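You operate a simulated robot arm through the tools that you are given. There is no shell and no other tool. Be economical: measure what you need, move in short steps, check, and stop when the job is done.

You run a simulated robot arm. Do the job below in one go: nothing can be reset, and whatever is moved stays where it is left.

Task
Turn the teal wheel till the winder display shows the card's wraps.
Fine: lower the tape lever first, fingers clear; afterwards raise it and put the steel fitting in the green tray.

It is judged by the outcome, as a careful person would: the job done as asked, and still so three seconds after it is handed in. It fails if anything else is knocked over, pushed out of place, dropped, spilled or broken.

Robot
A 7-joint arm with a two-finger parallel gripper, fixed in place. Base frame: the origin is at the foot of the arm, x ahead of it, y to its left, z up; the work surface is at about z = 880. Readings come in mm, degrees, newtons and seconds.
With the tool pointing down near the work surface it reaches from about 240 to 680 mm from the base axis. Its first joint turns from -66.0 to 66.0 degrees. Payload 2.4 kg.
Tool frame: the origin (TCP) lies between the finger pads and is the grasp point; the fingertips stand 30 mm ahead of it; z points along the fingers, y is the line along which they close. Largest opening 94 mm; finger width 28, thickness 10; the body of the gripper, 50 by 96 mm, starts 55 mm behind the TCP.
Orientation is told as [roll, pitch, yaw] about the base's x, y, z axes, in that order, counted from this pose: with the fingers straight down and closing along the base's y, the tool's x points along the base's -x, its y along +y and its z along -z.

Tools
- The arm moves only by the tool arm_command. Its argument "deltas" is a list of rows, each an object of numbers (a shift or turn left out is 0, a gripper value left out holds the last): "jaw": the opening, from 0 (shut) to 1 (fully open); "dx", "dy", "dz": the shift along the tool's x, y, z in mm; "ax", "ay", "az": the turn, a rotation vector about the tool's x, y, z in degrees. In form: [{"jaw": .., "dx": .., "dy": .., "dz": .., "ax": .., "ay": .., "az": ..}, ...]. A call has 1 to 12 rows; each row is the pose to reach, as a shift and turn from the pose commanded when the call began, along the tool's axes at that moment. Rows are played at 5 a second. More than 50 mm and 8.6 degrees between two rows, or a gripper value outside its range, and nothing of the call is played. Where a pose cannot be reached the arm comes as near as it can. A force on the tool above 60 N (or 10 N above the force at the start of the call, whichever is more), or a blocked arm, ends the call early, and 0.2 s more pass. Each finger travels about 153 mm/s and halts on what it meets, pressing with about 22 N; the grip force reading is that of the motor and also rises with nothing between the fingers. The clock runs only during rows and for 0.2 s after the last one: add rows that repeat a pose to give the fingers time. The reply holds the time, the measured pose of the TCP, the force on the tool along the base axes, the opening and the grip force, in the units named above and with some noise.
- Cameras (640 x 400 px; columns grow to the right, rows downward): "scene" is fixed at [37.9, 483.5, 1432.7]; the picture's right is [-0.70, -0.71, 0.00], its down [-0.48, 0.48, -0.73] and it looks along [0.52, -0.52, -0.68] (base axes); focal length 243 px, centre (320, 200). "wrist" rides on the gripper at [76, 14, -102] in the tool frame; the picture's right is [-0.18, 0.98, 0.00], its down [-0.75, -0.14, -0.64] and it looks along [-0.63, -0.12, 0.77] (tool axes); focal length 243 px, centre (320, 200). There is no depth. A picture from a camera that has moved, and an enlarged one, comes with that camera's place and axes in the base frame and with its lens.
- camera(camera): a new picture of that camera. No time passes.
- enlarge(camera, box): a new picture of the part [left, top, right, bottom] of that camera's present view, enlarged. No time passes.
- finish_job(): hands the job in; it is judged then, once.

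Work in short steps. Places have to be worked out from the pictures, the camera data and where the tool is seen: move nearer, look again, correct. Check each grasp and each placing, and mend what went wrong. You have 120 turns and 84 pictures in all, those below and enlarged ones among them. Open the gripper and draw the arm clear of the work before you hand the job in, unless the task says otherwise; then end with one line.

The tools are called after "Call:" as name(argument=value, ...) on one line, values as JSON. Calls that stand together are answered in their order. arm_command: Moves the arm, as the interface text tells. Its arguments: {"type":"object","properties":{"deltas":{"type":"array","items":{"type":"object","properties":{"jaw":{"type":"number"},"dx":{"type":"number"},"dy":{"type":"number"},"dz":{"type":"number"},"ax":{"type":"number"},"ay":{"type":"number"},"az":{"type":"number"}}}}},"required":["deltas"]} The other tools are called the same way: camera (camera) takes a picture; enlarge (camera, box) takes an enlarged picture of a part of a camera's view; finish_job () hands the job in.

At the start:

```text
time: 0.0
eef_pos: [319.5, -19.1, 1225.9]
tool_rot: [0.1, 0.0, 0.0]
contact_force: [-0.5, -0.8, 0.0]
grip_width: 94.0
gripper_force: 0.1
```

scene: 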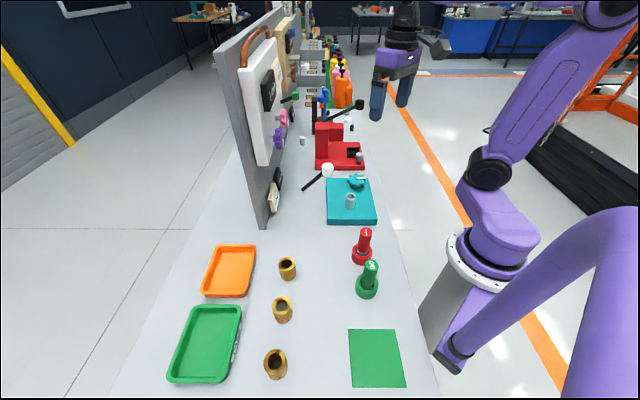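
wrist: 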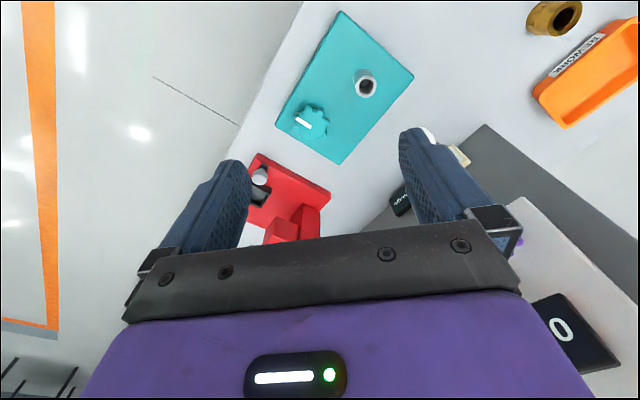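

I'll start by enlarging the scene to identify the lever, the wheel, the display and the card.

Call:
enlarge(camera="scene", box=[220, 20, 380, 120])

Call:
enlarge(camera="scene", box=[240, 120, 400, 220])

Call:
enlarge(camera="scene", box=[160, 220, 416, 400])

```text
4.00 times, centred on (300, 70) of scene
camera zoom: at [37.9, 483.5, 1432.7], right [-0.7, -0.71, 0.0], down [-0.48, 0.48, -0.73], along [0.52, -0.52, -0.68], focal length 972 px, centre (400, 720)
```

zoom: 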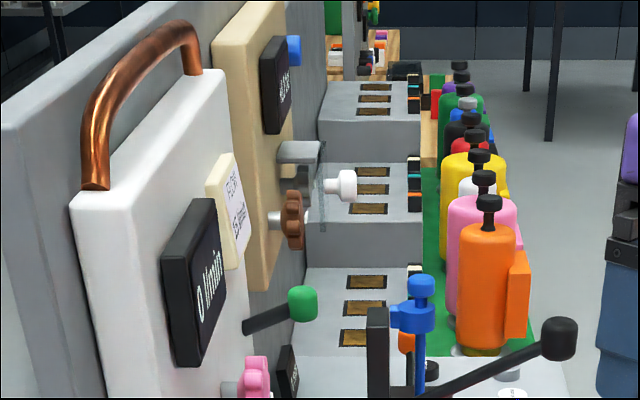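

```text
4.00 times, centred on (320, 170) of scene
camera zoom: at [37.9, 483.5, 1432.7], right [-0.7, -0.71, 0.0], down [-0.48, 0.48, -0.73], along [0.52, -0.52, -0.68], focal length 972 px, centre (320, 320)
```

zoom: 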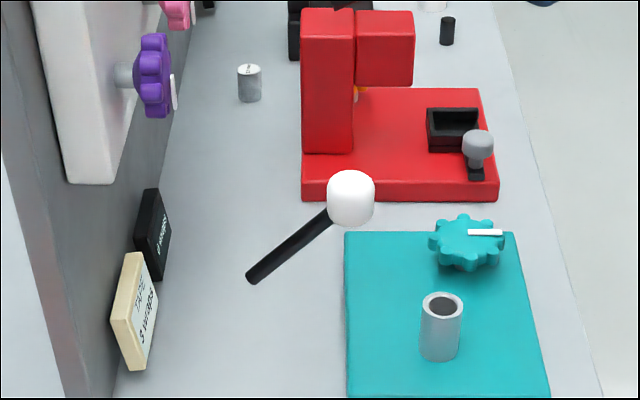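

```text
2.22 times, centred on (288, 310) of scene
camera zoom: at [37.9, 483.5, 1432.7], right [-0.7, -0.71, 0.0], down [-0.48, 0.48, -0.73], along [0.52, -0.52, -0.68], focal length 540 px, centre (391, -44)
```

zoom: 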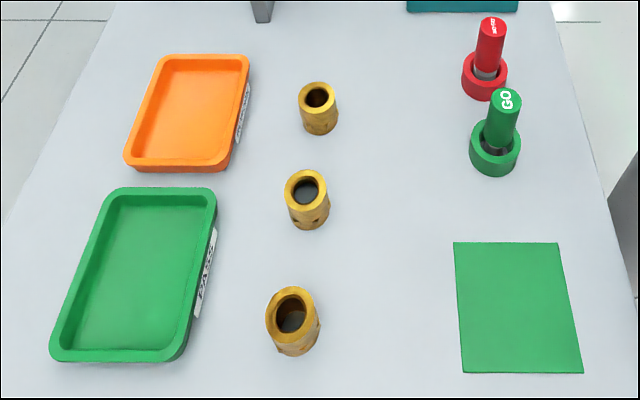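

Next I'll zoom in further on the card, the display and the lever.

Call:
enlarge(camera="scene", box=[260, 160, 308, 216])

Call:
enlarge(camera="scene", box=[296, 150, 380, 230])

Call:
enlarge(camera="wrist", box=[230, 0, 470, 230])

```text
7.14 times, centred on (284, 188) of scene
camera zoom: at [37.9, 483.5, 1432.7], right [-0.7, -0.71, 0.0], down [-0.48, 0.48, -0.73], along [0.52, -0.52, -0.68], focal length 1736 px, centre (577, 286)
```

zoom: 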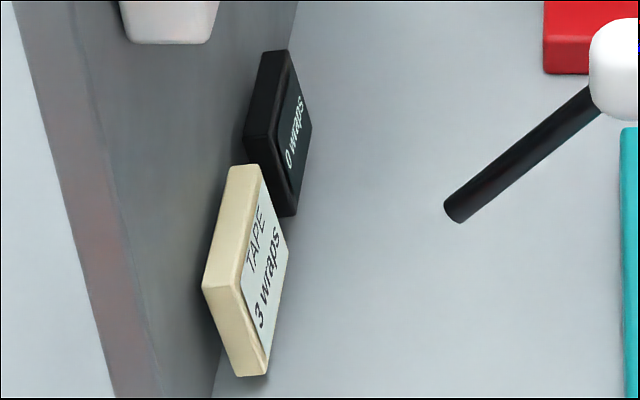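

```text
5.00 times, centred on (338, 190) of scene
camera zoom: at [37.9, 483.5, 1432.7], right [-0.7, -0.71, 0.0], down [-0.48, 0.48, -0.73], along [0.52, -0.52, -0.68], focal length 1215 px, centre (230, 250)
```

zoom: 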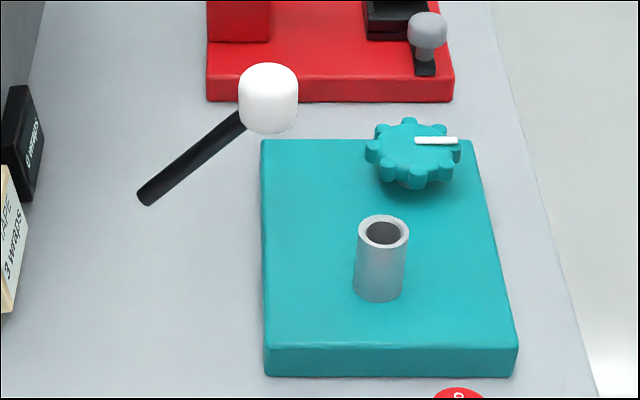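

```text
1.74 times, centred on (350, 115) of wrist
camera zoom: at [242.3, -4.8, 1327.9], right [0.18, 0.98, 0.0], down [0.75, -0.14, 0.64], along [0.63, -0.12, -0.77], focal length 422 px, centre (268, 348)
```

zoom: 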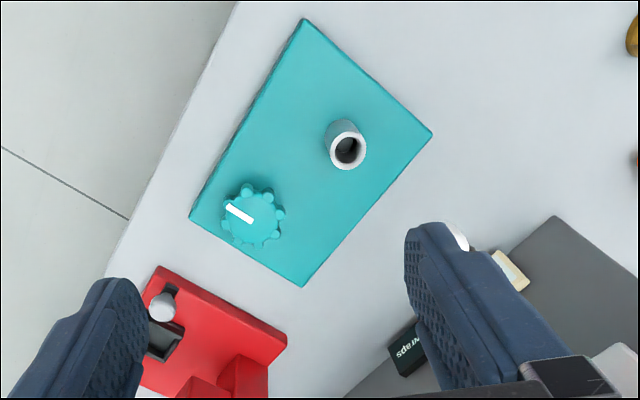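

The display reads 0 and the card says 3 wraps. I put the wheel at about (402,-50,935), the steel tube at (353,40) with its top at z 951, and the white lever knob at about (394,100,1053). I need a second view of the lever, so I'm moving the arm sideways.

Call:
arm_command(deltas=[{"dy": -45}, {"dy": -90}, {"dy": -120}])

Call:
camera(camera="wrist")

```text
time: 0.8
eef_pos: [318.9, -139.1, 1225.6]
tool_rot: [0.0, 0.0, 0.1]
contact_force: [0.0, -0.1, -0.3]
grip_width: 94.2
gripper_force: 0.0
```

```text
75 pictures are left
camera wrist: at [242.2, -125.4, 1328.1], right [0.18, 0.98, 0.0], down [0.75, -0.14, 0.64], along [0.63, -0.12, -0.77], focal length 243 px, centre (320, 200)
```

wrist: 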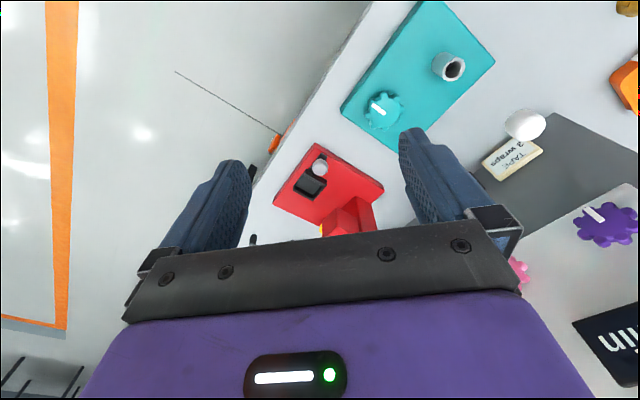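

The knob hides the bar from here, so I'll move left to look at the lever side-on.

Call:
arm_command(deltas=[{"dy": 48}, {"dy": 96}, {"dy": 144}, {"dy": 192}, {"dy": 240}, {"dy": 280}, {"dy": 290}])

Call:
camera(camera="wrist")

```text
time: 2.4
eef_pos: [319.6, 150.8, 1225.3]
tool_rot: [0.1, 0.0, -0.1]
contact_force: [0.0, -0.9, 0.2]
grip_width: 94.3
gripper_force: 0.0
```

```text
74 pictures are left
camera wrist: at [242.0, 164.9, 1327.8], right [0.19, 0.98, 0.0], down [0.75, -0.14, 0.64], along [0.63, -0.12, -0.77], focal length 243 px, centre (320, 200)
```

wrist: 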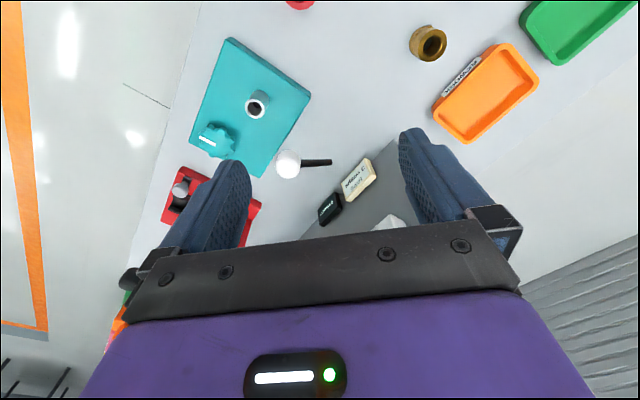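

The lever bar runs from a pivot near (443,144,990) up to the knob at about (397,94,1053), so lowering it swings the knob down toward (377,78,990). I'll close the fingers and place them above the knob to push down from the top.

Call:
arm_command(deltas=[{"jaw": 0, "dx": -35, "dy": -30}, {"jaw": 0, "dx": -72, "dy": -60}, {"jaw": 0, "dx": -72, "dy": -60, "dz": 45}, {"jaw": 0, "dx": -72, "dy": -60, "dz": 90}, {"jaw": 0, "dx": -72, "dy": -60, "dz": 105}])

Call:
camera(camera="scene")

Call:
camera(camera="wrist")

```text
time: 3.6
eef_pos: [392.3, 89.9, 1120.2]
tool_rot: [0.1, -0.1, 0.0]
contact_force: [0.2, 0.6, 1.0]
grip_width: 0.2
gripper_force: 21.8
```

```text
73 pictures are left
```

scene: 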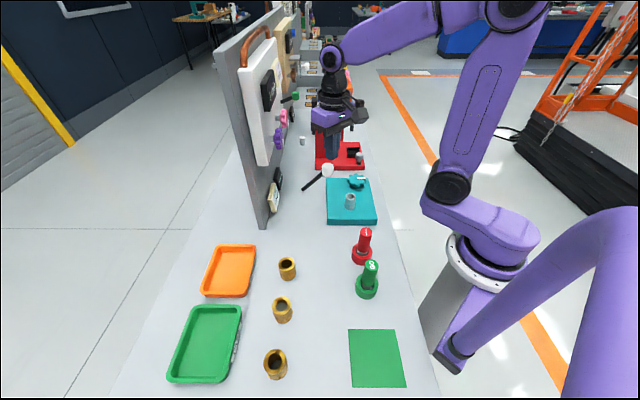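

```text
72 pictures are left
camera wrist: at [314.8, 104.7, 1222.3], right [0.18, 0.98, 0.0], down [0.75, -0.14, 0.64], along [0.63, -0.12, -0.77], focal length 243 px, centre (320, 200)
```

wrist: 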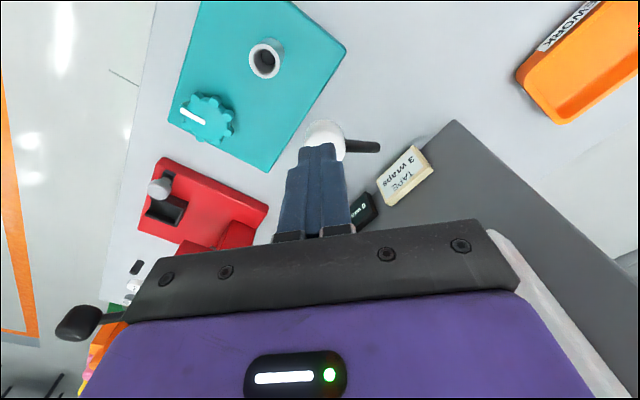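

The fingers sit right over the knob, which I place at (397,93,1053). I'll push down gently, following the arc.

Call:
arm_command(deltas=[{"dx": -1, "dz": 10}, {"dx": 0, "dz": 20}, {"dx": 4, "dy": -4, "dz": 30}, {"dx": 8, "dy": -8, "dz": 40}])

Call:
enlarge(camera="scene", box=[260, 120, 388, 230])

```text
time: 4.6
eef_pos: [383.0, 83.7, 1080.6]
tool_rot: [0.0, 0.0, 0.0]
contact_force: [0.5, 0.0, 0.9]
grip_width: 0.0
gripper_force: 21.6
```

```text
3.64 times, centred on (324, 175) of scene
camera zoom: at [37.9, 483.5, 1432.7], right [-0.7, -0.71, 0.0], down [-0.48, 0.48, -0.73], along [0.52, -0.52, -0.68], focal length 884 px, centre (306, 291)
```

zoom: 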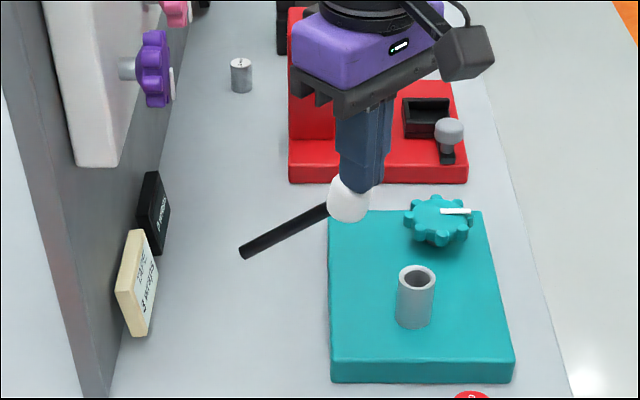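

The lever is following with very little force and its pivot is fixed, so I'll keep pushing down.

Call:
arm_command(deltas=[{"dx": 3, "dy": -3, "dz": 10}, {"dx": 5, "dy": -5, "dz": 20}, {"dx": 7, "dy": -6, "dz": 30}, {"dx": 7, "dy": -6, "dz": 40}])

Call:
enlarge(camera="scene", box=[260, 120, 388, 230])

```text
time: 5.6
eef_pos: [377.0, 76.5, 1041.0]
tool_rot: [0.1, 0.0, -0.1]
contact_force: [0.6, -0.4, -1.5]
grip_width: 0.0
gripper_force: 22.0
```

```text
3.64 times, centred on (324, 175) of scene
camera zoom: at [37.9, 483.5, 1432.7], right [-0.7, -0.71, 0.0], down [-0.48, 0.48, -0.73], along [0.52, -0.52, -0.68], focal length 884 px, centre (306, 291)
```

zoom: 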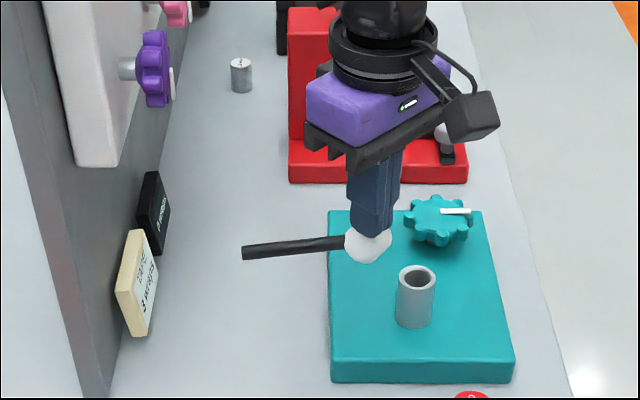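

The lever is now about level. I'll continue down until it reaches its stop.

Call:
arm_command(deltas=[{"dz": 8}, {"dx": 0, "dz": 16}, {"dx": -2, "dy": 2, "dz": 24}, {"dx": -4, "dy": 4, "dz": 32}])

Call:
enlarge(camera="scene", box=[260, 120, 388, 230])

```text
time: 6.1
eef_pos: [376.6, 78.6, 1032.6]
tool_rot: [0.0, -0.1, 0.0]
contact_force: [-13.0, -3.3, 31.7]
grip_width: 0.0
gripper_force: 21.3
stopped in row 2: the force on the tool passed its limit (the readings are from after the stop); the commanded pose is now the measured one
```

```text
3.64 times, centred on (324, 175) of scene
camera zoom: at [37.1, 483.4, 1432.7], right [-0.7, -0.71, 0.0], down [-0.48, 0.48, -0.73], along [0.52, -0.52, -0.68], focal length 884 px, centre (306, 291)
```

zoom: 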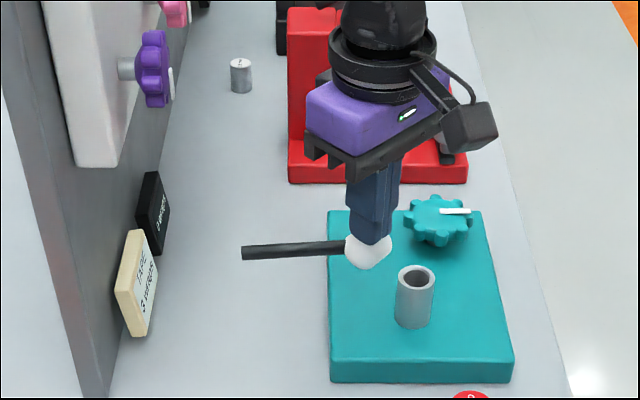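

The lever has reached its stop just below level. I'll back straight up and check that it stays down.

Call:
arm_command(deltas=[{"dz": -20}, {"dz": -60}, {"dz": -100}, {"dz": -110}, {"dz": -110}])

Call:
enlarge(camera="scene", box=[260, 120, 388, 230])

Call:
camera(camera="wrist")

```text
time: 7.3
eef_pos: [377.5, 77.3, 1142.9]
tool_rot: [0.0, -0.2, 0.0]
contact_force: [-0.2, 0.3, 0.3]
grip_width: 0.0
gripper_force: 21.9
```

```text
3.64 times, centred on (324, 175) of scene
camera zoom: at [37.9, 483.5, 1432.7], right [-0.7, -0.71, 0.0], down [-0.48, 0.48, -0.73], along [0.52, -0.52, -0.68], focal length 884 px, centre (306, 291)
```

zoom: 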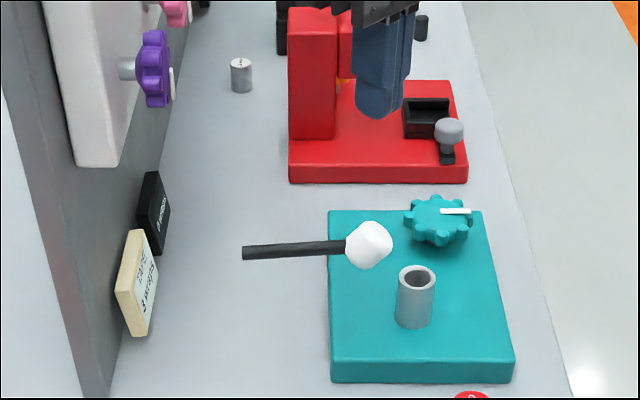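

```text
67 pictures are left
camera wrist: at [299.5, 91.3, 1244.5], right [0.18, 0.98, 0.0], down [0.75, -0.14, 0.64], along [0.63, -0.12, -0.76], focal length 243 px, centre (320, 200)
```

wrist: 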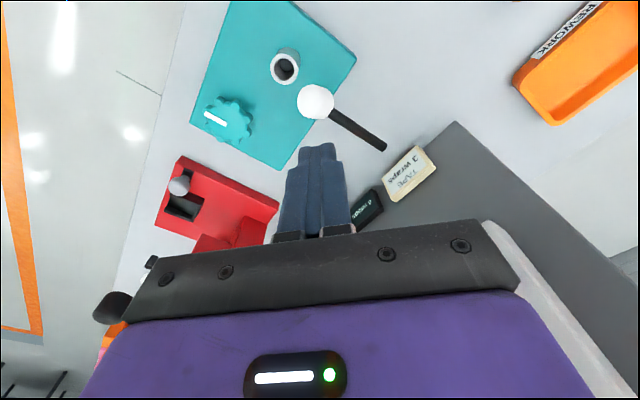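

The lever stays down, with its knob at about (380,71,988). Next I'll open the fingers and go above the wheel at (402,-50).

Call:
arm_command(deltas=[{"jaw": 0, "dx": -8, "dy": -42}, {"jaw": 1, "dx": -16, "dy": -84}, {"jaw": 1, "dx": -24.5, "dy": -127}, {"jaw": 1, "dx": -24.5, "dy": -127, "dz": 40}, {"jaw": 1, "dx": -24.5, "dy": -127, "dz": 80}, {"jaw": 1, "dx": -24.5, "dy": -127, "dz": 110}])

Call:
camera(camera="wrist")

Call:
enlarge(camera="scene", box=[260, 120, 388, 230])

```text
time: 8.7
eef_pos: [401.9, -49.0, 1031.7]
tool_rot: [0.0, -0.1, 0.0]
contact_force: [-0.8, 0.4, -0.3]
grip_width: 94.0
gripper_force: 0.2
```

```text
66 pictures are left
camera wrist: at [324.4, -35.2, 1133.3], right [0.18, 0.98, 0.0], down [0.75, -0.14, 0.65], along [0.63, -0.12, -0.76], focal length 243 px, centre (320, 200)
```

wrist: 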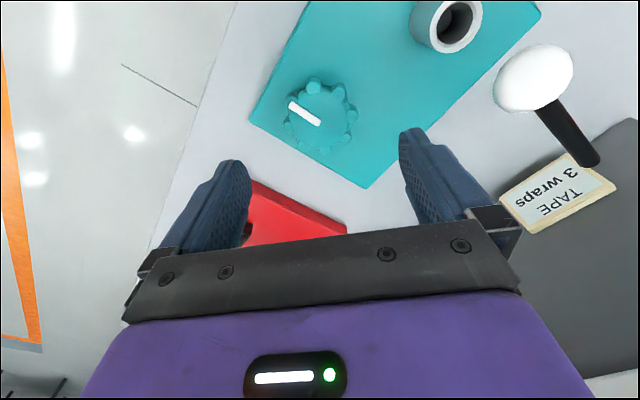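

```text
3.64 times, centred on (324, 175) of scene
camera zoom: at [37.9, 483.5, 1432.7], right [-0.7, -0.71, 0.0], down [-0.48, 0.48, -0.73], along [0.52, -0.52, -0.68], focal length 884 px, centre (306, 291)
```

zoom: 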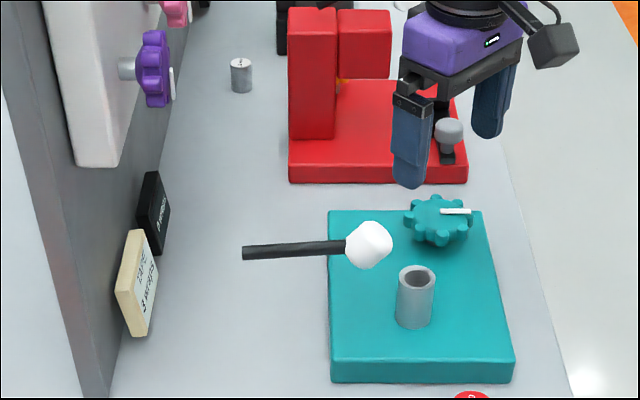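

The wheel centre is at about (400,-49), roughly 61 mm across. I'm descending with the fingers open so they straddle it.

Call:
arm_command(deltas=[{"jaw": 1, "dx": 2, "dz": 30}, {"jaw": 1, "dx": 2, "dz": 60}, {"jaw": 1, "dx": 2, "dz": 75}, {"jaw": 1, "dx": 2, "dz": 84}])

Call:
camera(camera="wrist")

Call:
enlarge(camera="scene", box=[300, 130, 396, 205])

```text
time: 9.7
eef_pos: [399.8, -50.8, 948.2]
tool_rot: [0.0, -0.2, 0.0]
contact_force: [0.1, 1.1, 0.3]
grip_width: 93.9
gripper_force: 0.1
```

```text
64 pictures are left
camera wrist: at [323.0, -35.3, 1049.9], right [0.18, 0.98, 0.0], down [0.75, -0.14, 0.64], along [0.63, -0.12, -0.76], focal length 243 px, centre (320, 200)
```

wrist: 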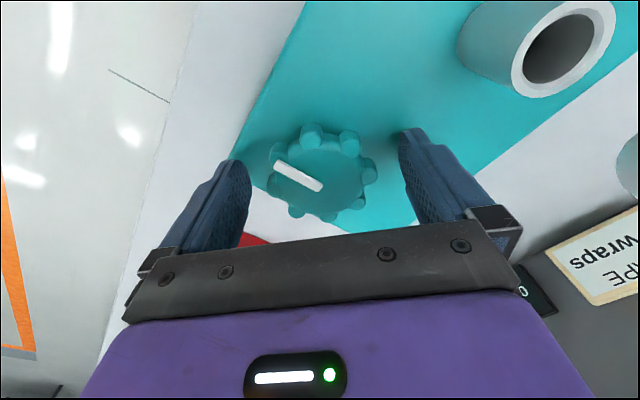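

```text
5.33 times, centred on (348, 168) of scene
camera zoom: at [37.9, 483.5, 1432.7], right [-0.7, -0.71, 0.0], down [-0.48, 0.48, -0.73], along [0.52, -0.52, -0.68], focal length 1296 px, centre (171, 373)
```

zoom: 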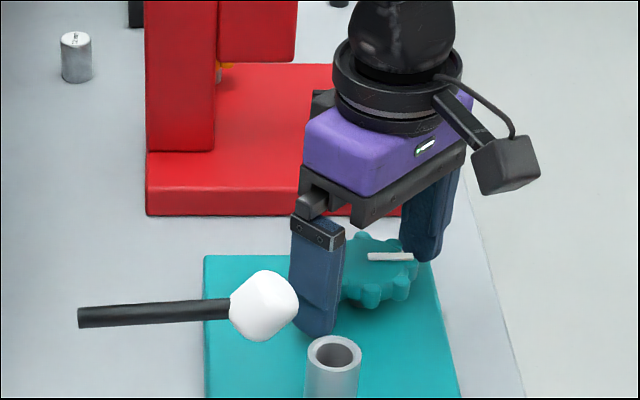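

I'm centred over the wheel, so I'll close on it.

Call:
arm_command(deltas=[{"jaw": 0.7}, {"jaw": 0.4}, {"jaw": 0.4}])

```text
time: 10.5
eef_pos: [400.5, -49.8, 948.5]
tool_rot: [0.0, -0.2, -0.1]
contact_force: [-0.1, -0.6, -4.4]
grip_width: 61.7
gripper_force: 45.1
```

The grip holds at 61.7 mm. I'll try turning 40° clockwise as seen from above, and watch the display.

Call:
arm_command(deltas=[{"jaw": 0.4, "az": 8}, {"az": 16}, {"az": 24}, {"az": 32}, {"az": 40}])

Call:
enlarge(camera="scene", box=[260, 150, 356, 215])

Call:
camera(camera="wrist")

```text
time: 11.7
eef_pos: [401.5, -48.9, 948.8]
tool_rot: [0.2, -0.3, -40.1]
contact_force: [13.6, 11.0, 19.4]
grip_width: 59.9
gripper_force: 44.9
```

```text
6.15 times, centred on (308, 182) of scene
camera zoom: at [38.0, 483.9, 1432.5], right [-0.7, -0.71, 0.0], down [-0.48, 0.48, -0.73], along [0.52, -0.52, -0.68], focal length 1495 px, centre (394, 308)
```

zoom: 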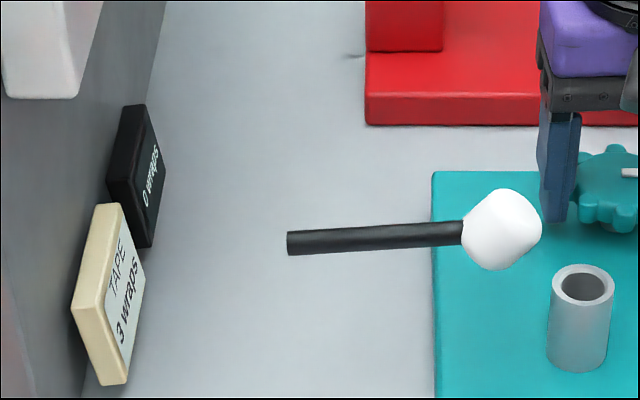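

```text
61 pictures are left
camera wrist: at [351.1, 11.1, 1050.4], right [0.77, 0.63, 0.01], down [0.48, -0.59, 0.65], along [0.41, -0.5, -0.76], focal length 243 px, centre (320, 200)
```

wrist: 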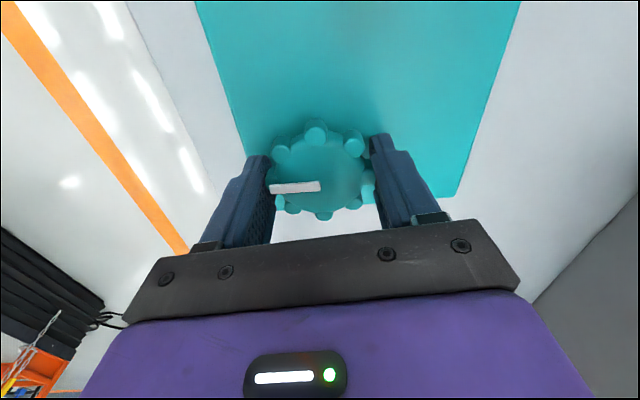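

The mark hardly moved in the world, so the wheel is at its stop in that direction and the fingers slipped. I'll go back to 0° and turn the other way.

Call:
arm_command(deltas=[{"jaw": 0.8}, {"jaw": 0.8, "az": -8}, {"az": -16}, {"az": -24}, {"az": -32}, {"az": -40, "dx": 1, "dy": 1}, {"az": -40, "dx": 1, "dy": 1, "jaw": 0.4}, {"az": -40, "dx": 1, "dy": 1, "jaw": 0.4}, {"az": -40, "dx": 1, "dy": 1, "jaw": 0.4}])

Call:
camera(camera="wrist")

```text
time: 13.7
eef_pos: [401.4, -49.5, 948.3]
tool_rot: [0.0, -0.3, 0.0]
contact_force: [5.2, -18.0, -6.1]
grip_width: 60.5
gripper_force: 45.5
```

```text
60 pictures are left
camera wrist: at [323.2, -35.2, 1050.2], right [0.19, 0.98, 0.0], down [0.75, -0.14, 0.65], along [0.64, -0.12, -0.76], focal length 243 px, centre (320, 200)
```

wrist: 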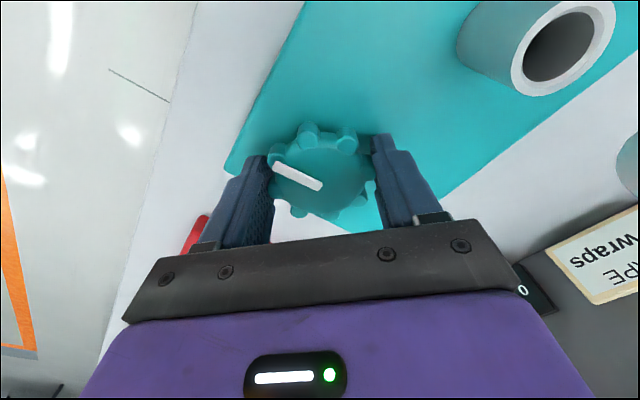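

The wheel is at its original angle. Now I'll turn it 40° counter-clockwise.

Call:
arm_command(deltas=[{"jaw": 0.4, "dy": -1}, {"dy": -1, "az": -8}, {"dy": -1, "az": -16}, {"dy": -1, "az": -24}, {"dy": -1, "az": -32}, {"dy": -1, "az": -40}])

Call:
enlarge(camera="scene", box=[260, 150, 388, 215])

Call:
camera(camera="wrist")

```text
time: 15.1
eef_pos: [402.2, -51.1, 949.8]
tool_rot: [-0.3, -0.4, 40.1]
contact_force: [13.9, -27.6, 8.0]
grip_width: 59.3
gripper_force: 45.1
```

```text
5.00 times, centred on (324, 182) of scene
camera zoom: at [38.2, 482.8, 1432.9], right [-0.7, -0.71, 0.0], down [-0.48, 0.48, -0.73], along [0.52, -0.52, -0.68], focal length 1215 px, centre (300, 288)
```

zoom: 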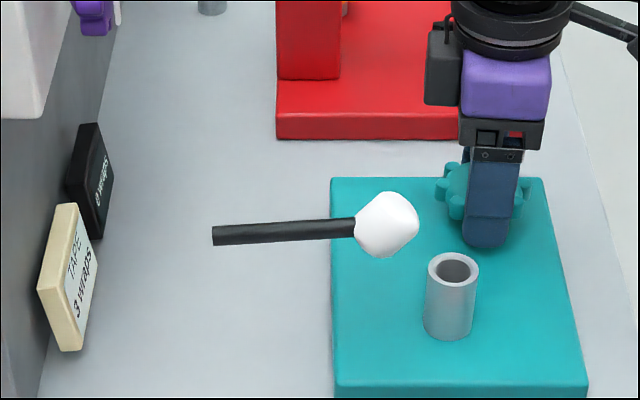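

```text
58 pictures are left
camera wrist: at [332.7, -88.5, 1050.5], right [-0.49, 0.87, 0.0], down [0.66, 0.38, 0.65], along [0.57, 0.32, -0.76], focal length 243 px, centre (320, 200)
```

wrist: 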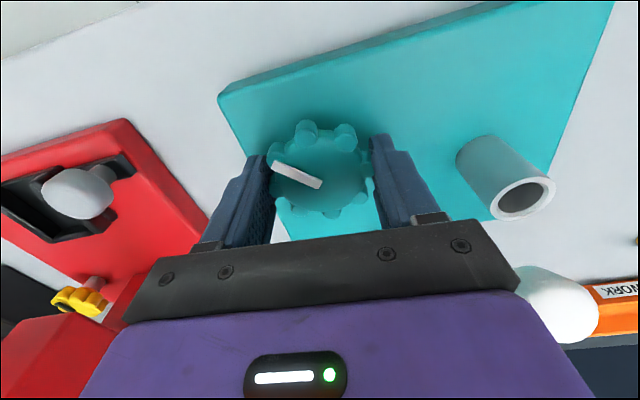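

The wheel turned with the gripper and the display is still at 0, so I'll carry on counter-clockwise.

Call:
arm_command(deltas=[{"az": -8}, {"az": -16}, {"az": -24}, {"az": -32}, {"az": -40}, {"az": -48}])

Call:
enlarge(camera="scene", box=[260, 150, 388, 215])

Call:
camera(camera="wrist")

```text
time: 16.5
eef_pos: [402.8, -51.2, 949.5]
tool_rot: [-0.7, -0.1, 88.1]
contact_force: [14.9, -27.1, 27.3]
grip_width: 59.5
gripper_force: 44.5
```

```text
5.00 times, centred on (324, 182) of scene
camera zoom: at [38.0, 482.8, 1432.9], right [-0.7, -0.71, 0.0], down [-0.48, 0.48, -0.73], along [0.52, -0.52, -0.68], focal length 1215 px, centre (300, 288)
```

zoom: 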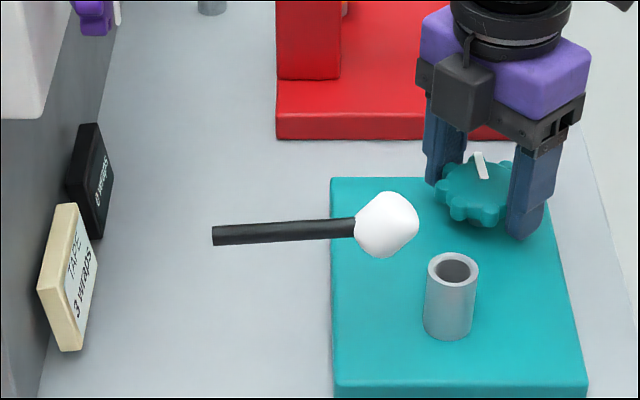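

```text
56 pictures are left
camera wrist: at [383.9, -126.3, 1051.1], right [-0.98, 0.22, -0.01], down [0.16, 0.75, 0.64], along [0.15, 0.63, -0.76], focal length 243 px, centre (320, 200)
```

wrist: 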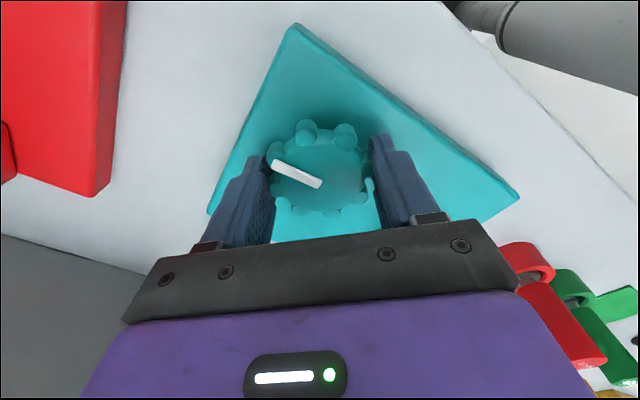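

Call:
enlarge(camera="scene", box=[268, 168, 300, 200])

```text
12.50 times, centred on (284, 184) of scene
camera zoom: at [38.0, 482.8, 1432.9], right [-0.7, -0.71, 0.0], down [-0.48, 0.48, -0.73], along [0.52, -0.52, -0.68], focal length 3037 px, centre (770, 400)
```

zoom: 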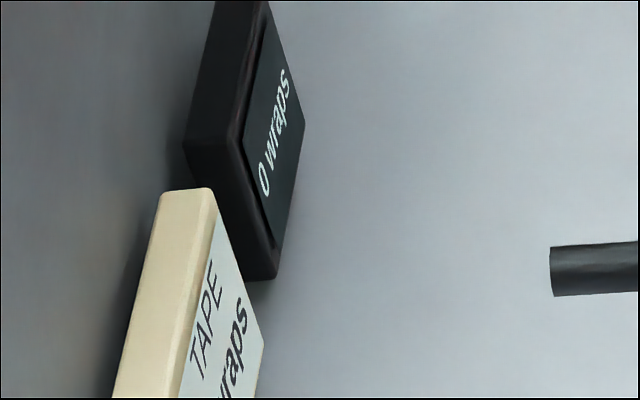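

It still reads 0 after 88°. I'll continue turning.

Call:
arm_command(deltas=[{"az": -8}, {"az": -16}, {"az": -24}, {"az": -32}, {"az": -40}, {"az": -48}])

Call:
enlarge(camera="scene", box=[260, 150, 388, 215])

```text
time: 17.9
eef_pos: [404.1, -50.5, 949.2]
tool_rot: [-0.7, 0.6, 136.0]
contact_force: [20.6, -29.3, 22.0]
grip_width: 59.2
gripper_force: 45.1
```

```text
5.00 times, centred on (324, 182) of scene
camera zoom: at [38.2, 482.8, 1432.9], right [-0.7, -0.71, 0.0], down [-0.48, 0.48, -0.73], along [0.52, -0.52, -0.68], focal length 1215 px, centre (300, 288)
```

zoom: 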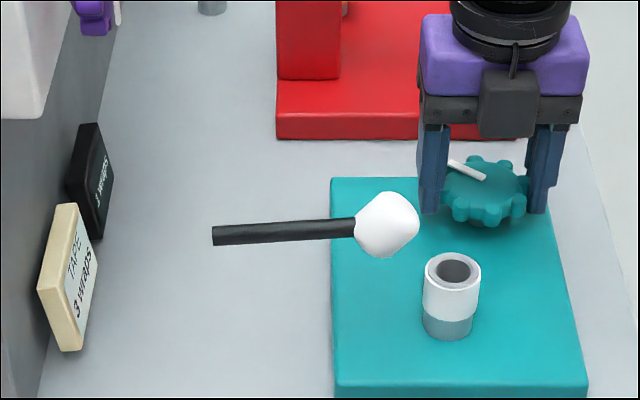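

The tape has appeared on the fitting and the display looks like 1. I'll release and check that it holds.

Call:
arm_command(deltas=[{"jaw": 0.6}, {"jaw": 0.9}, {"jaw": 0.9}])

Call:
enlarge(camera="scene", box=[268, 168, 300, 200])

Call:
camera(camera="wrist")

```text
time: 18.7
eef_pos: [398.8, -48.4, 947.9]
tool_rot: [-0.1, 0.0, 136.0]
contact_force: [-0.8, 0.7, -0.7]
grip_width: 84.2
gripper_force: 0.2
```

```text
12.50 times, centred on (284, 184) of scene
camera zoom: at [37.9, 483.5, 1432.7], right [-0.7, -0.71, 0.0], down [-0.48, 0.48, -0.73], along [0.52, -0.52, -0.68], focal length 3037 px, centre (770, 400)
```

zoom: 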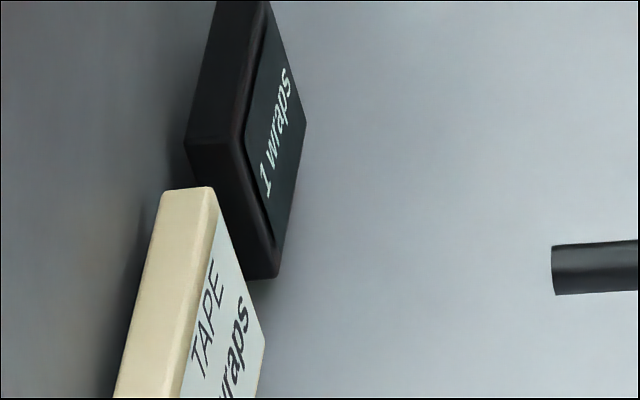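

```text
52 pictures are left
camera wrist: at [443.2, -111.3, 1050.3], right [-0.81, -0.58, 0.0], down [-0.45, 0.62, 0.64], along [-0.37, 0.52, -0.77], focal length 243 px, centre (320, 200)
```

wrist: 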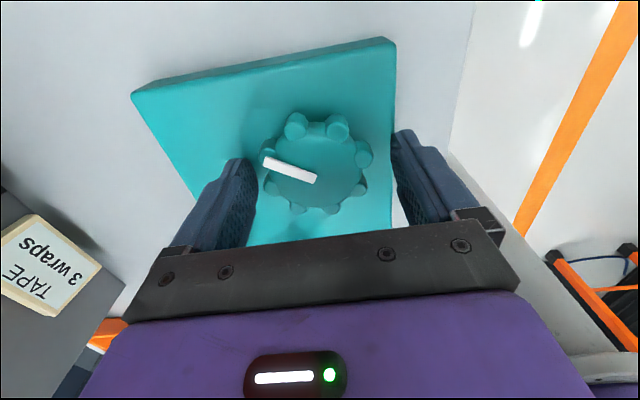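

The display reads 1 and holds after release. I'll re-centre and rotate back, with the fingers open, for another stroke.

Call:
arm_command(deltas=[{"jaw": 1, "dx": 3.4, "dy": -0.4}, {"jaw": 1, "dx": 3.4, "dy": -0.4, "az": 8.5}, {"dx": 3.4, "dy": -0.4, "az": 17}, {"dx": 3.4, "dy": -0.4, "az": 25.5}, {"dx": 3.4, "dy": -0.4, "az": 34}, {"dx": 3.4, "dy": -0.4, "az": 42.5}, {"dx": 3.4, "dy": -0.4, "az": 51}, {"dx": 3.4, "dy": -0.4, "az": 59.5}, {"dx": 3.4, "dy": -0.4, "az": 68}, {"dx": 3.4, "dy": -0.4, "az": 76.5}, {"dx": 3.4, "dy": -0.4, "az": 85}, {"dx": 3.4, "dy": -0.4, "az": 93.5}])

Call:
arm_command(deltas=[{"az": 8.5}, {"az": 17}, {"az": 25.5}, {"az": 34}, {"az": 42.5}, {"az": 51}, {"az": 59.5}, {"az": 68}, {"az": 76.5}, {"az": 85}, {"az": 90}])

Call:
camera(camera="wrist")

```text
time: 21.3
eef_pos: [402.0, -51.4, 948.0]
tool_rot: [-0.1, -0.1, 42.3]
contact_force: [0.4, 0.7, 0.7]
grip_width: 94.0
gripper_force: 0.1
```

```text
time: 23.7
eef_pos: [402.1, -51.9, 947.3]
tool_rot: [0.2, 0.0, -47.7]
contact_force: [-0.5, -0.1, 0.1]
grip_width: 94.0
gripper_force: 0.0
```

```text
51 pictures are left
camera wrist: at [361.0, 14.6, 1050.5], right [0.85, 0.53, 0.0], down [0.4, -0.65, 0.64], along [0.34, -0.55, -0.77], focal length 243 px, centre (320, 200)
```

wrist: 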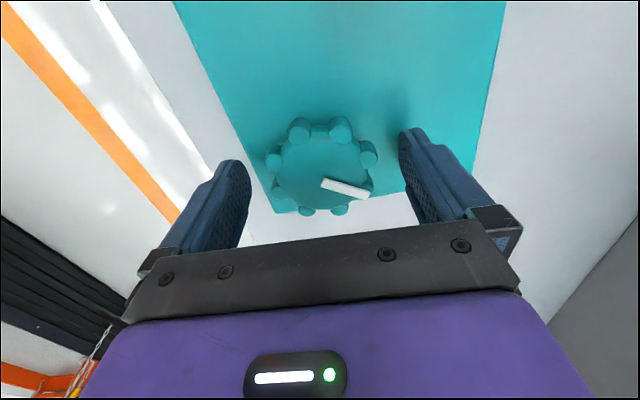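

The fingers are centred. I'll close and turn counter-clockwise 64°, then check.

Call:
arm_command(deltas=[{"jaw": 0.7}, {"jaw": 0.4}, {"jaw": 0.4}, {"az": -8}, {"az": -16}, {"az": -24}, {"az": -32}, {"az": -40}, {"az": -48}, {"az": -56}, {"az": -64}])

Call:
enlarge(camera="scene", box=[268, 168, 300, 200])

Call:
camera(camera="wrist")

```text
time: 26.1
eef_pos: [403.7, -49.3, 948.6]
tool_rot: [-0.1, -0.4, 16.9]
contact_force: [21.0, 28.8, 0.2]
grip_width: 59.8
gripper_force: 45.1
```

```text
12.50 times, centred on (284, 184) of scene
camera zoom: at [38.4, 484.3, 1432.4], right [-0.7, -0.71, 0.0], down [-0.48, 0.48, -0.73], along [0.52, -0.52, -0.68], focal length 3037 px, centre (770, 400)
```

zoom: 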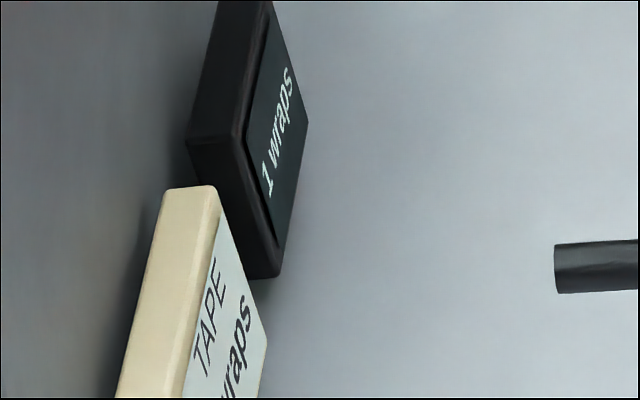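

```text
49 pictures are left
camera wrist: at [325.6, -57.6, 1050.2], right [-0.11, 0.99, 0.0], down [0.76, 0.08, 0.65], along [0.64, 0.07, -0.76], focal length 243 px, centre (320, 200)
```

wrist: 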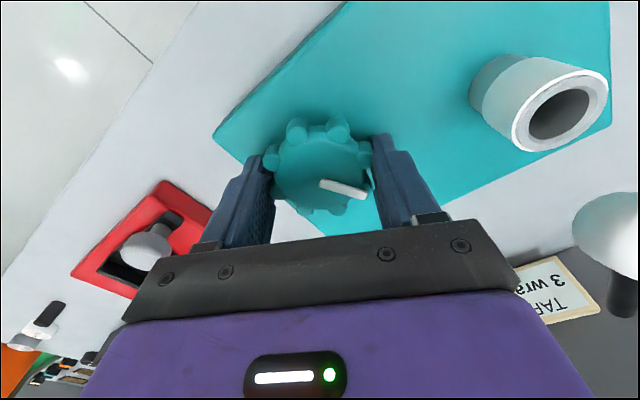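

The total is about 200° and it reads 1. I'll continue.

Call:
arm_command(deltas=[{"az": -8}, {"az": -16}, {"az": -24}, {"az": -32}, {"az": -40}, {"az": -48}, {"az": -56}])

Call:
enlarge(camera="scene", box=[268, 168, 300, 200])

```text
time: 27.7
eef_pos: [402.9, -48.9, 949.6]
tool_rot: [-0.3, -0.1, 72.8]
contact_force: [12.7, 33.4, 14.8]
grip_width: 59.8
gripper_force: 45.3
```

```text
12.50 times, centred on (284, 184) of scene
camera zoom: at [38.0, 484.4, 1432.3], right [-0.7, -0.71, 0.0], down [-0.48, 0.48, -0.73], along [0.52, -0.52, -0.68], focal length 3037 px, centre (770, 400)
```

zoom: 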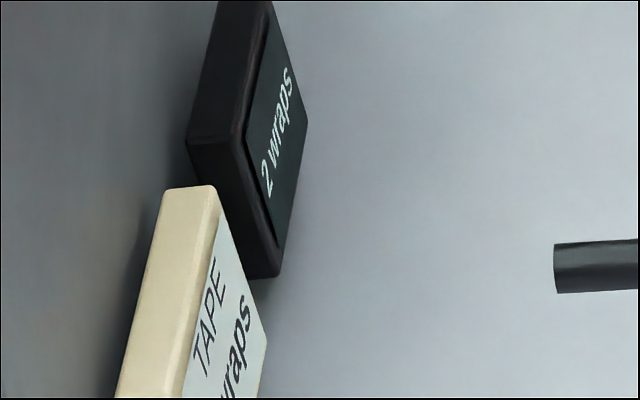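

It now reads 2 at roughly 256°. I'll continue in shorter stretches, checking as I go.

Call:
arm_command(deltas=[{"az": -8}, {"az": -16}, {"az": -24}, {"az": -32}, {"az": -40}, {"az": -48}, {"az": -56}])

Call:
enlarge(camera="scene", box=[268, 168, 300, 200])

```text
time: 29.3
eef_pos: [401.6, -49.6, 948.9]
tool_rot: [-0.2, 0.1, 128.8]
contact_force: [3.1, 31.1, 19.4]
grip_width: 59.9
gripper_force: 44.8
```

```text
12.50 times, centred on (284, 184) of scene
camera zoom: at [37.7, 484.4, 1432.4], right [-0.7, -0.71, 0.0], down [-0.48, 0.48, -0.73], along [0.52, -0.52, -0.68], focal length 3037 px, centre (770, 400)
```

zoom: 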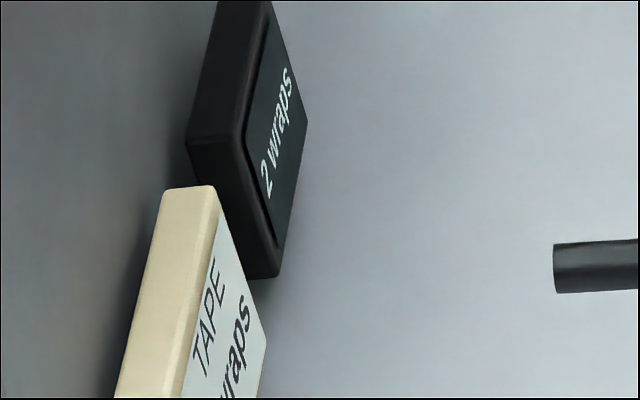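

Still 2 at about 312°. I'll try another 32° in this grip.

Call:
arm_command(deltas=[{"az": -8}, {"az": -16}, {"az": -24}, {"az": -32}])

Call:
enlarge(camera="scene", box=[268, 150, 388, 220])

```text
time: 30.3
eef_pos: [402.4, -49.1, 948.1]
tool_rot: [-0.2, 0.1, 160.8]
contact_force: [-5.2, 29.8, 23.6]
grip_width: 59.9
gripper_force: 44.7
```

```text
5.33 times, centred on (328, 185) of scene
camera zoom: at [37.4, 484.4, 1432.4], right [-0.7, -0.71, 0.0], down [-0.48, 0.48, -0.73], along [0.52, -0.52, -0.68], focal length 1296 px, centre (277, 280)
```

zoom: 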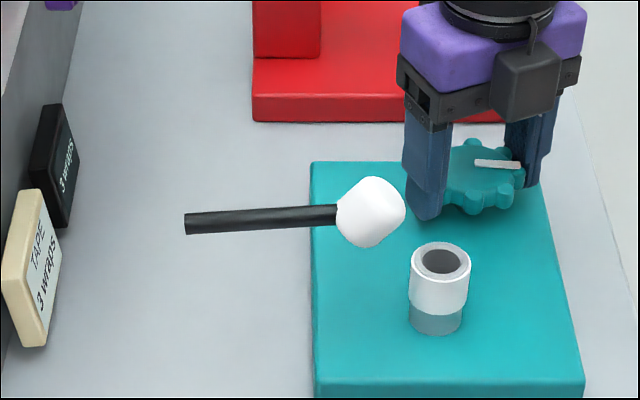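

It reads 3. I'll add a small 10° margin, release, and look again.

Call:
arm_command(deltas=[{"az": -5}, {"az": -10}, {"az": -10, "jaw": 0.6}, {"az": -10, "jaw": 0.9}, {"az": -10, "jaw": 1}, {"az": -10, "dz": -30}, {"az": -10, "dz": -70}, {"az": -10, "dz": -110}])

Call:
enlarge(camera="scene", box=[268, 168, 300, 200])

Call:
enlarge(camera="scene", box=[268, 130, 388, 220])

```text
time: 32.1
eef_pos: [400.7, -52.2, 1059.1]
tool_rot: [-0.1, 0.1, 170.6]
contact_force: [0.4, 0.5, 0.2]
grip_width: 94.0
gripper_force: 0.0
```

```text
12.50 times, centred on (284, 184) of scene
camera zoom: at [37.9, 483.5, 1432.7], right [-0.7, -0.71, 0.0], down [-0.48, 0.48, -0.73], along [0.52, -0.52, -0.68], focal length 3037 px, centre (770, 400)
```

zoom: 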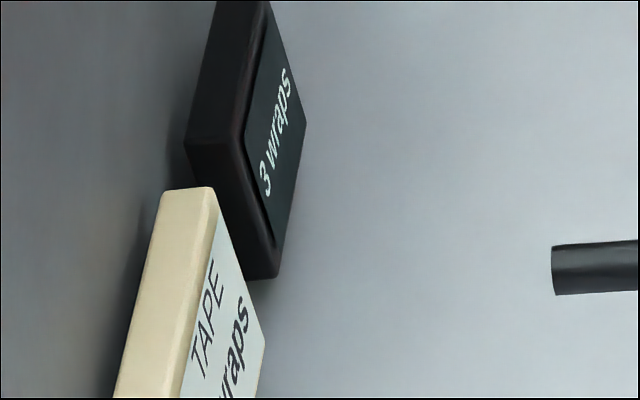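

```text
4.44 times, centred on (328, 175) of scene
camera zoom: at [37.9, 483.5, 1432.7], right [-0.7, -0.71, 0.0], down [-0.48, 0.48, -0.73], along [0.52, -0.52, -0.68], focal length 1080 px, centre (284, 311)
```

zoom: 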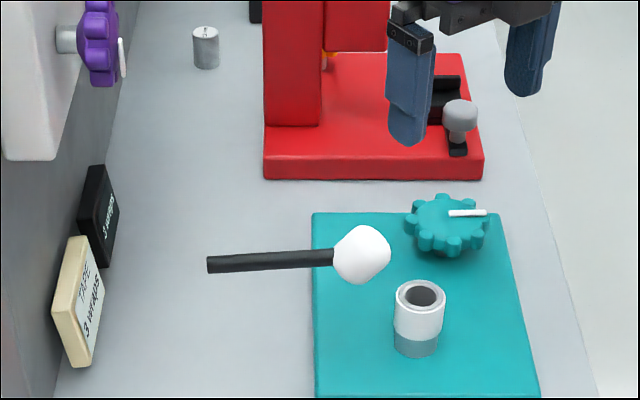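

The display reads 3 and matches the card. Next I'll turn the gripper to yaw 45° so the fingers can take the knob across its swing plane.

Call:
arm_command(deltas=[{"dz": -10, "az": 8.5}, {"dz": -20, "az": 17}, {"dz": -30, "az": 25.5}, {"dz": -30, "az": 34}, {"dz": -30, "az": 42.5}, {"dz": -30, "az": 51}, {"dz": -30, "az": 59.5}, {"dz": -30, "az": 68}, {"dz": -30, "az": 76.5}, {"dz": -30, "az": 85}, {"dz": -30, "az": 93.5}])

Call:
arm_command(deltas=[{"az": 8.5}, {"az": 17}, {"az": 25.5}, {"az": 32.1}])

```text
time: 34.5
eef_pos: [401.5, -50.6, 1088.0]
tool_rot: [-0.2, -0.1, 76.8]
contact_force: [-0.7, -0.5, -0.5]
grip_width: 94.1
gripper_force: 0.1
```

```text
time: 35.5
eef_pos: [401.0, -53.2, 1087.7]
tool_rot: [-0.1, -0.2, 44.7]
contact_force: [-0.4, -0.5, 0.2]
grip_width: 93.9
gripper_force: 0.0
```

Now I'll move over the lever knob at (380,71).

Call:
arm_command(deltas=[{"dx": -24, "dy": 34}, {"dx": -48, "dy": 68}, {"dx": -72.8, "dy": 102.5}, {"dx": -72.8, "dy": 102.5}])

Call:
camera(camera="wrist")

```text
time: 36.5
eef_pos: [382.1, 73.2, 1088.6]
tool_rot: [0.0, -0.3, 44.9]
contact_force: [-0.8, -0.2, -0.5]
grip_width: 94.0
gripper_force: 0.1
```

```text
43 pictures are left
camera wrist: at [315.9, 30.1, 1190.4], right [-0.56, 0.83, 0.0], down [0.63, 0.43, 0.64], along [0.53, 0.36, -0.76], focal length 243 px, centre (320, 200)
```

wrist: 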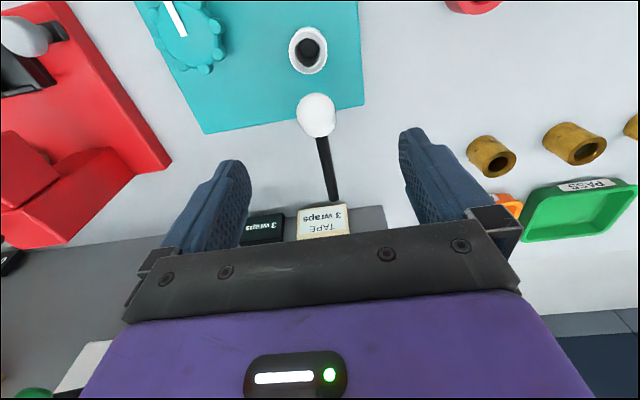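

The knob is at (381,71) and centred between the fingers. I'll descend and close on it.

Call:
arm_command(deltas=[{"dx": 1, "dz": 35}, {"dx": 2, "dz": 65}, {"dx": 2, "dz": 82}, {"dx": 2, "dz": 94}, {"dx": 2, "dz": 94, "jaw": 0.6}, {"dx": 2, "dz": 94, "jaw": 0.3}, {"dx": 2, "dz": 94, "jaw": 0.2}, {"dx": 2, "dz": 94, "jaw": 0.2}])

Call:
camera(camera="wrist")

```text
time: 38.3
eef_pos: [381.5, 70.0, 994.8]
tool_rot: [-0.2, -0.2, 44.9]
contact_force: [11.5, -10.1, -5.0]
grip_width: 31.1
gripper_force: 45.1
```

```text
42 pictures are left
camera wrist: at [316.1, 26.9, 1095.8], right [-0.56, 0.83, 0.0], down [0.63, 0.43, 0.65], along [0.53, 0.36, -0.76], focal length 243 px, centre (320, 200)
```

wrist: 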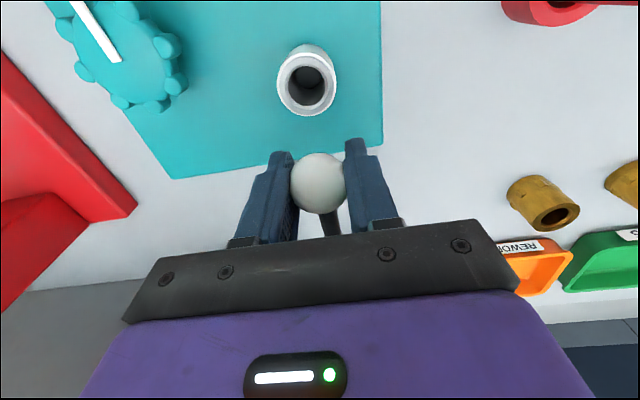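

The knob is held at 31 mm. I'll raise it along the arc to its original 43°.

Call:
arm_command(deltas=[{"dx": -0.4, "dz": -8}, {"dx": -1.4, "dz": -16}, {"dx": -3.2, "dz": -24}, {"dx": -5.6, "dz": -32}, {"dx": -8.7, "dz": -39}, {"dx": -12.5, "dz": -46.5}, {"dx": -17, "dz": -53.3}, {"dx": -21.8, "dz": -60}, {"dx": -25, "dz": -64}])

Call:
enlarge(camera="scene", box=[260, 120, 388, 230])

```text
time: 40.3
eef_pos: [397.5, 84.9, 1057.2]
tool_rot: [-0.2, 0.0, 44.9]
contact_force: [9.6, -26.0, -8.9]
grip_width: 31.0
gripper_force: 44.6
```

```text
3.64 times, centred on (324, 175) of scene
camera zoom: at [38.4, 482.8, 1432.9], right [-0.7, -0.71, 0.0], down [-0.48, 0.48, -0.73], along [0.52, -0.52, -0.68], focal length 884 px, centre (306, 291)
```

zoom: 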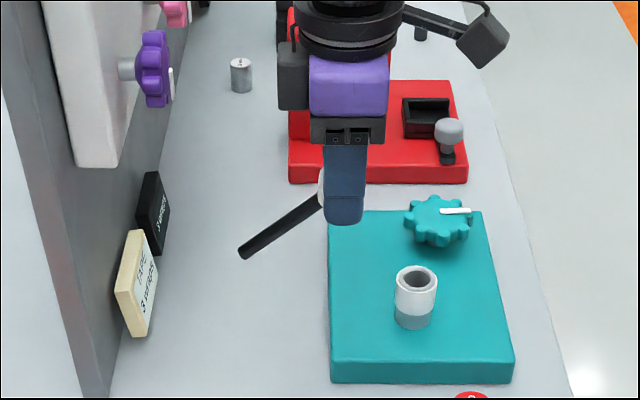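

It's nearly back to the original angle. I'll nudge further along the arc to reach the upper stop.

Call:
arm_command(deltas=[{"dx": -4, "dz": -4}, {"dx": -8, "dz": -8}, {"dx": -12, "dz": -11}, {"dx": -15, "dz": -13}])

Call:
enlarge(camera="scene", box=[260, 120, 388, 230])

```text
time: 41.3
eef_pos: [404.3, 94.1, 1069.6]
tool_rot: [0.0, 0.7, 44.8]
contact_force: [-11.8, -35.4, -28.1]
grip_width: 31.3
gripper_force: 45.5
```

```text
3.64 times, centred on (324, 175) of scene
camera zoom: at [37.9, 482.5, 1433.0], right [-0.7, -0.71, 0.0], down [-0.48, 0.48, -0.73], along [0.52, -0.52, -0.68], focal length 884 px, centre (306, 291)
```

zoom: 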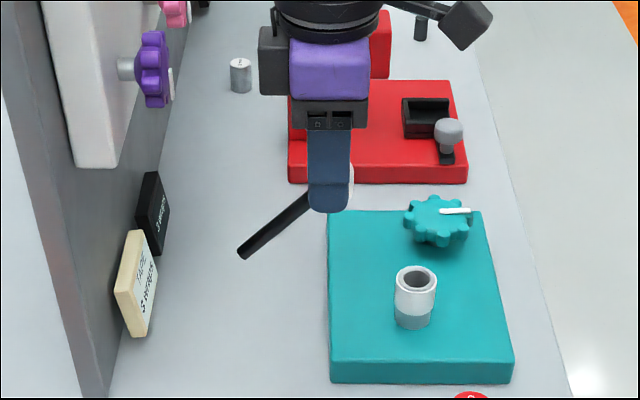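

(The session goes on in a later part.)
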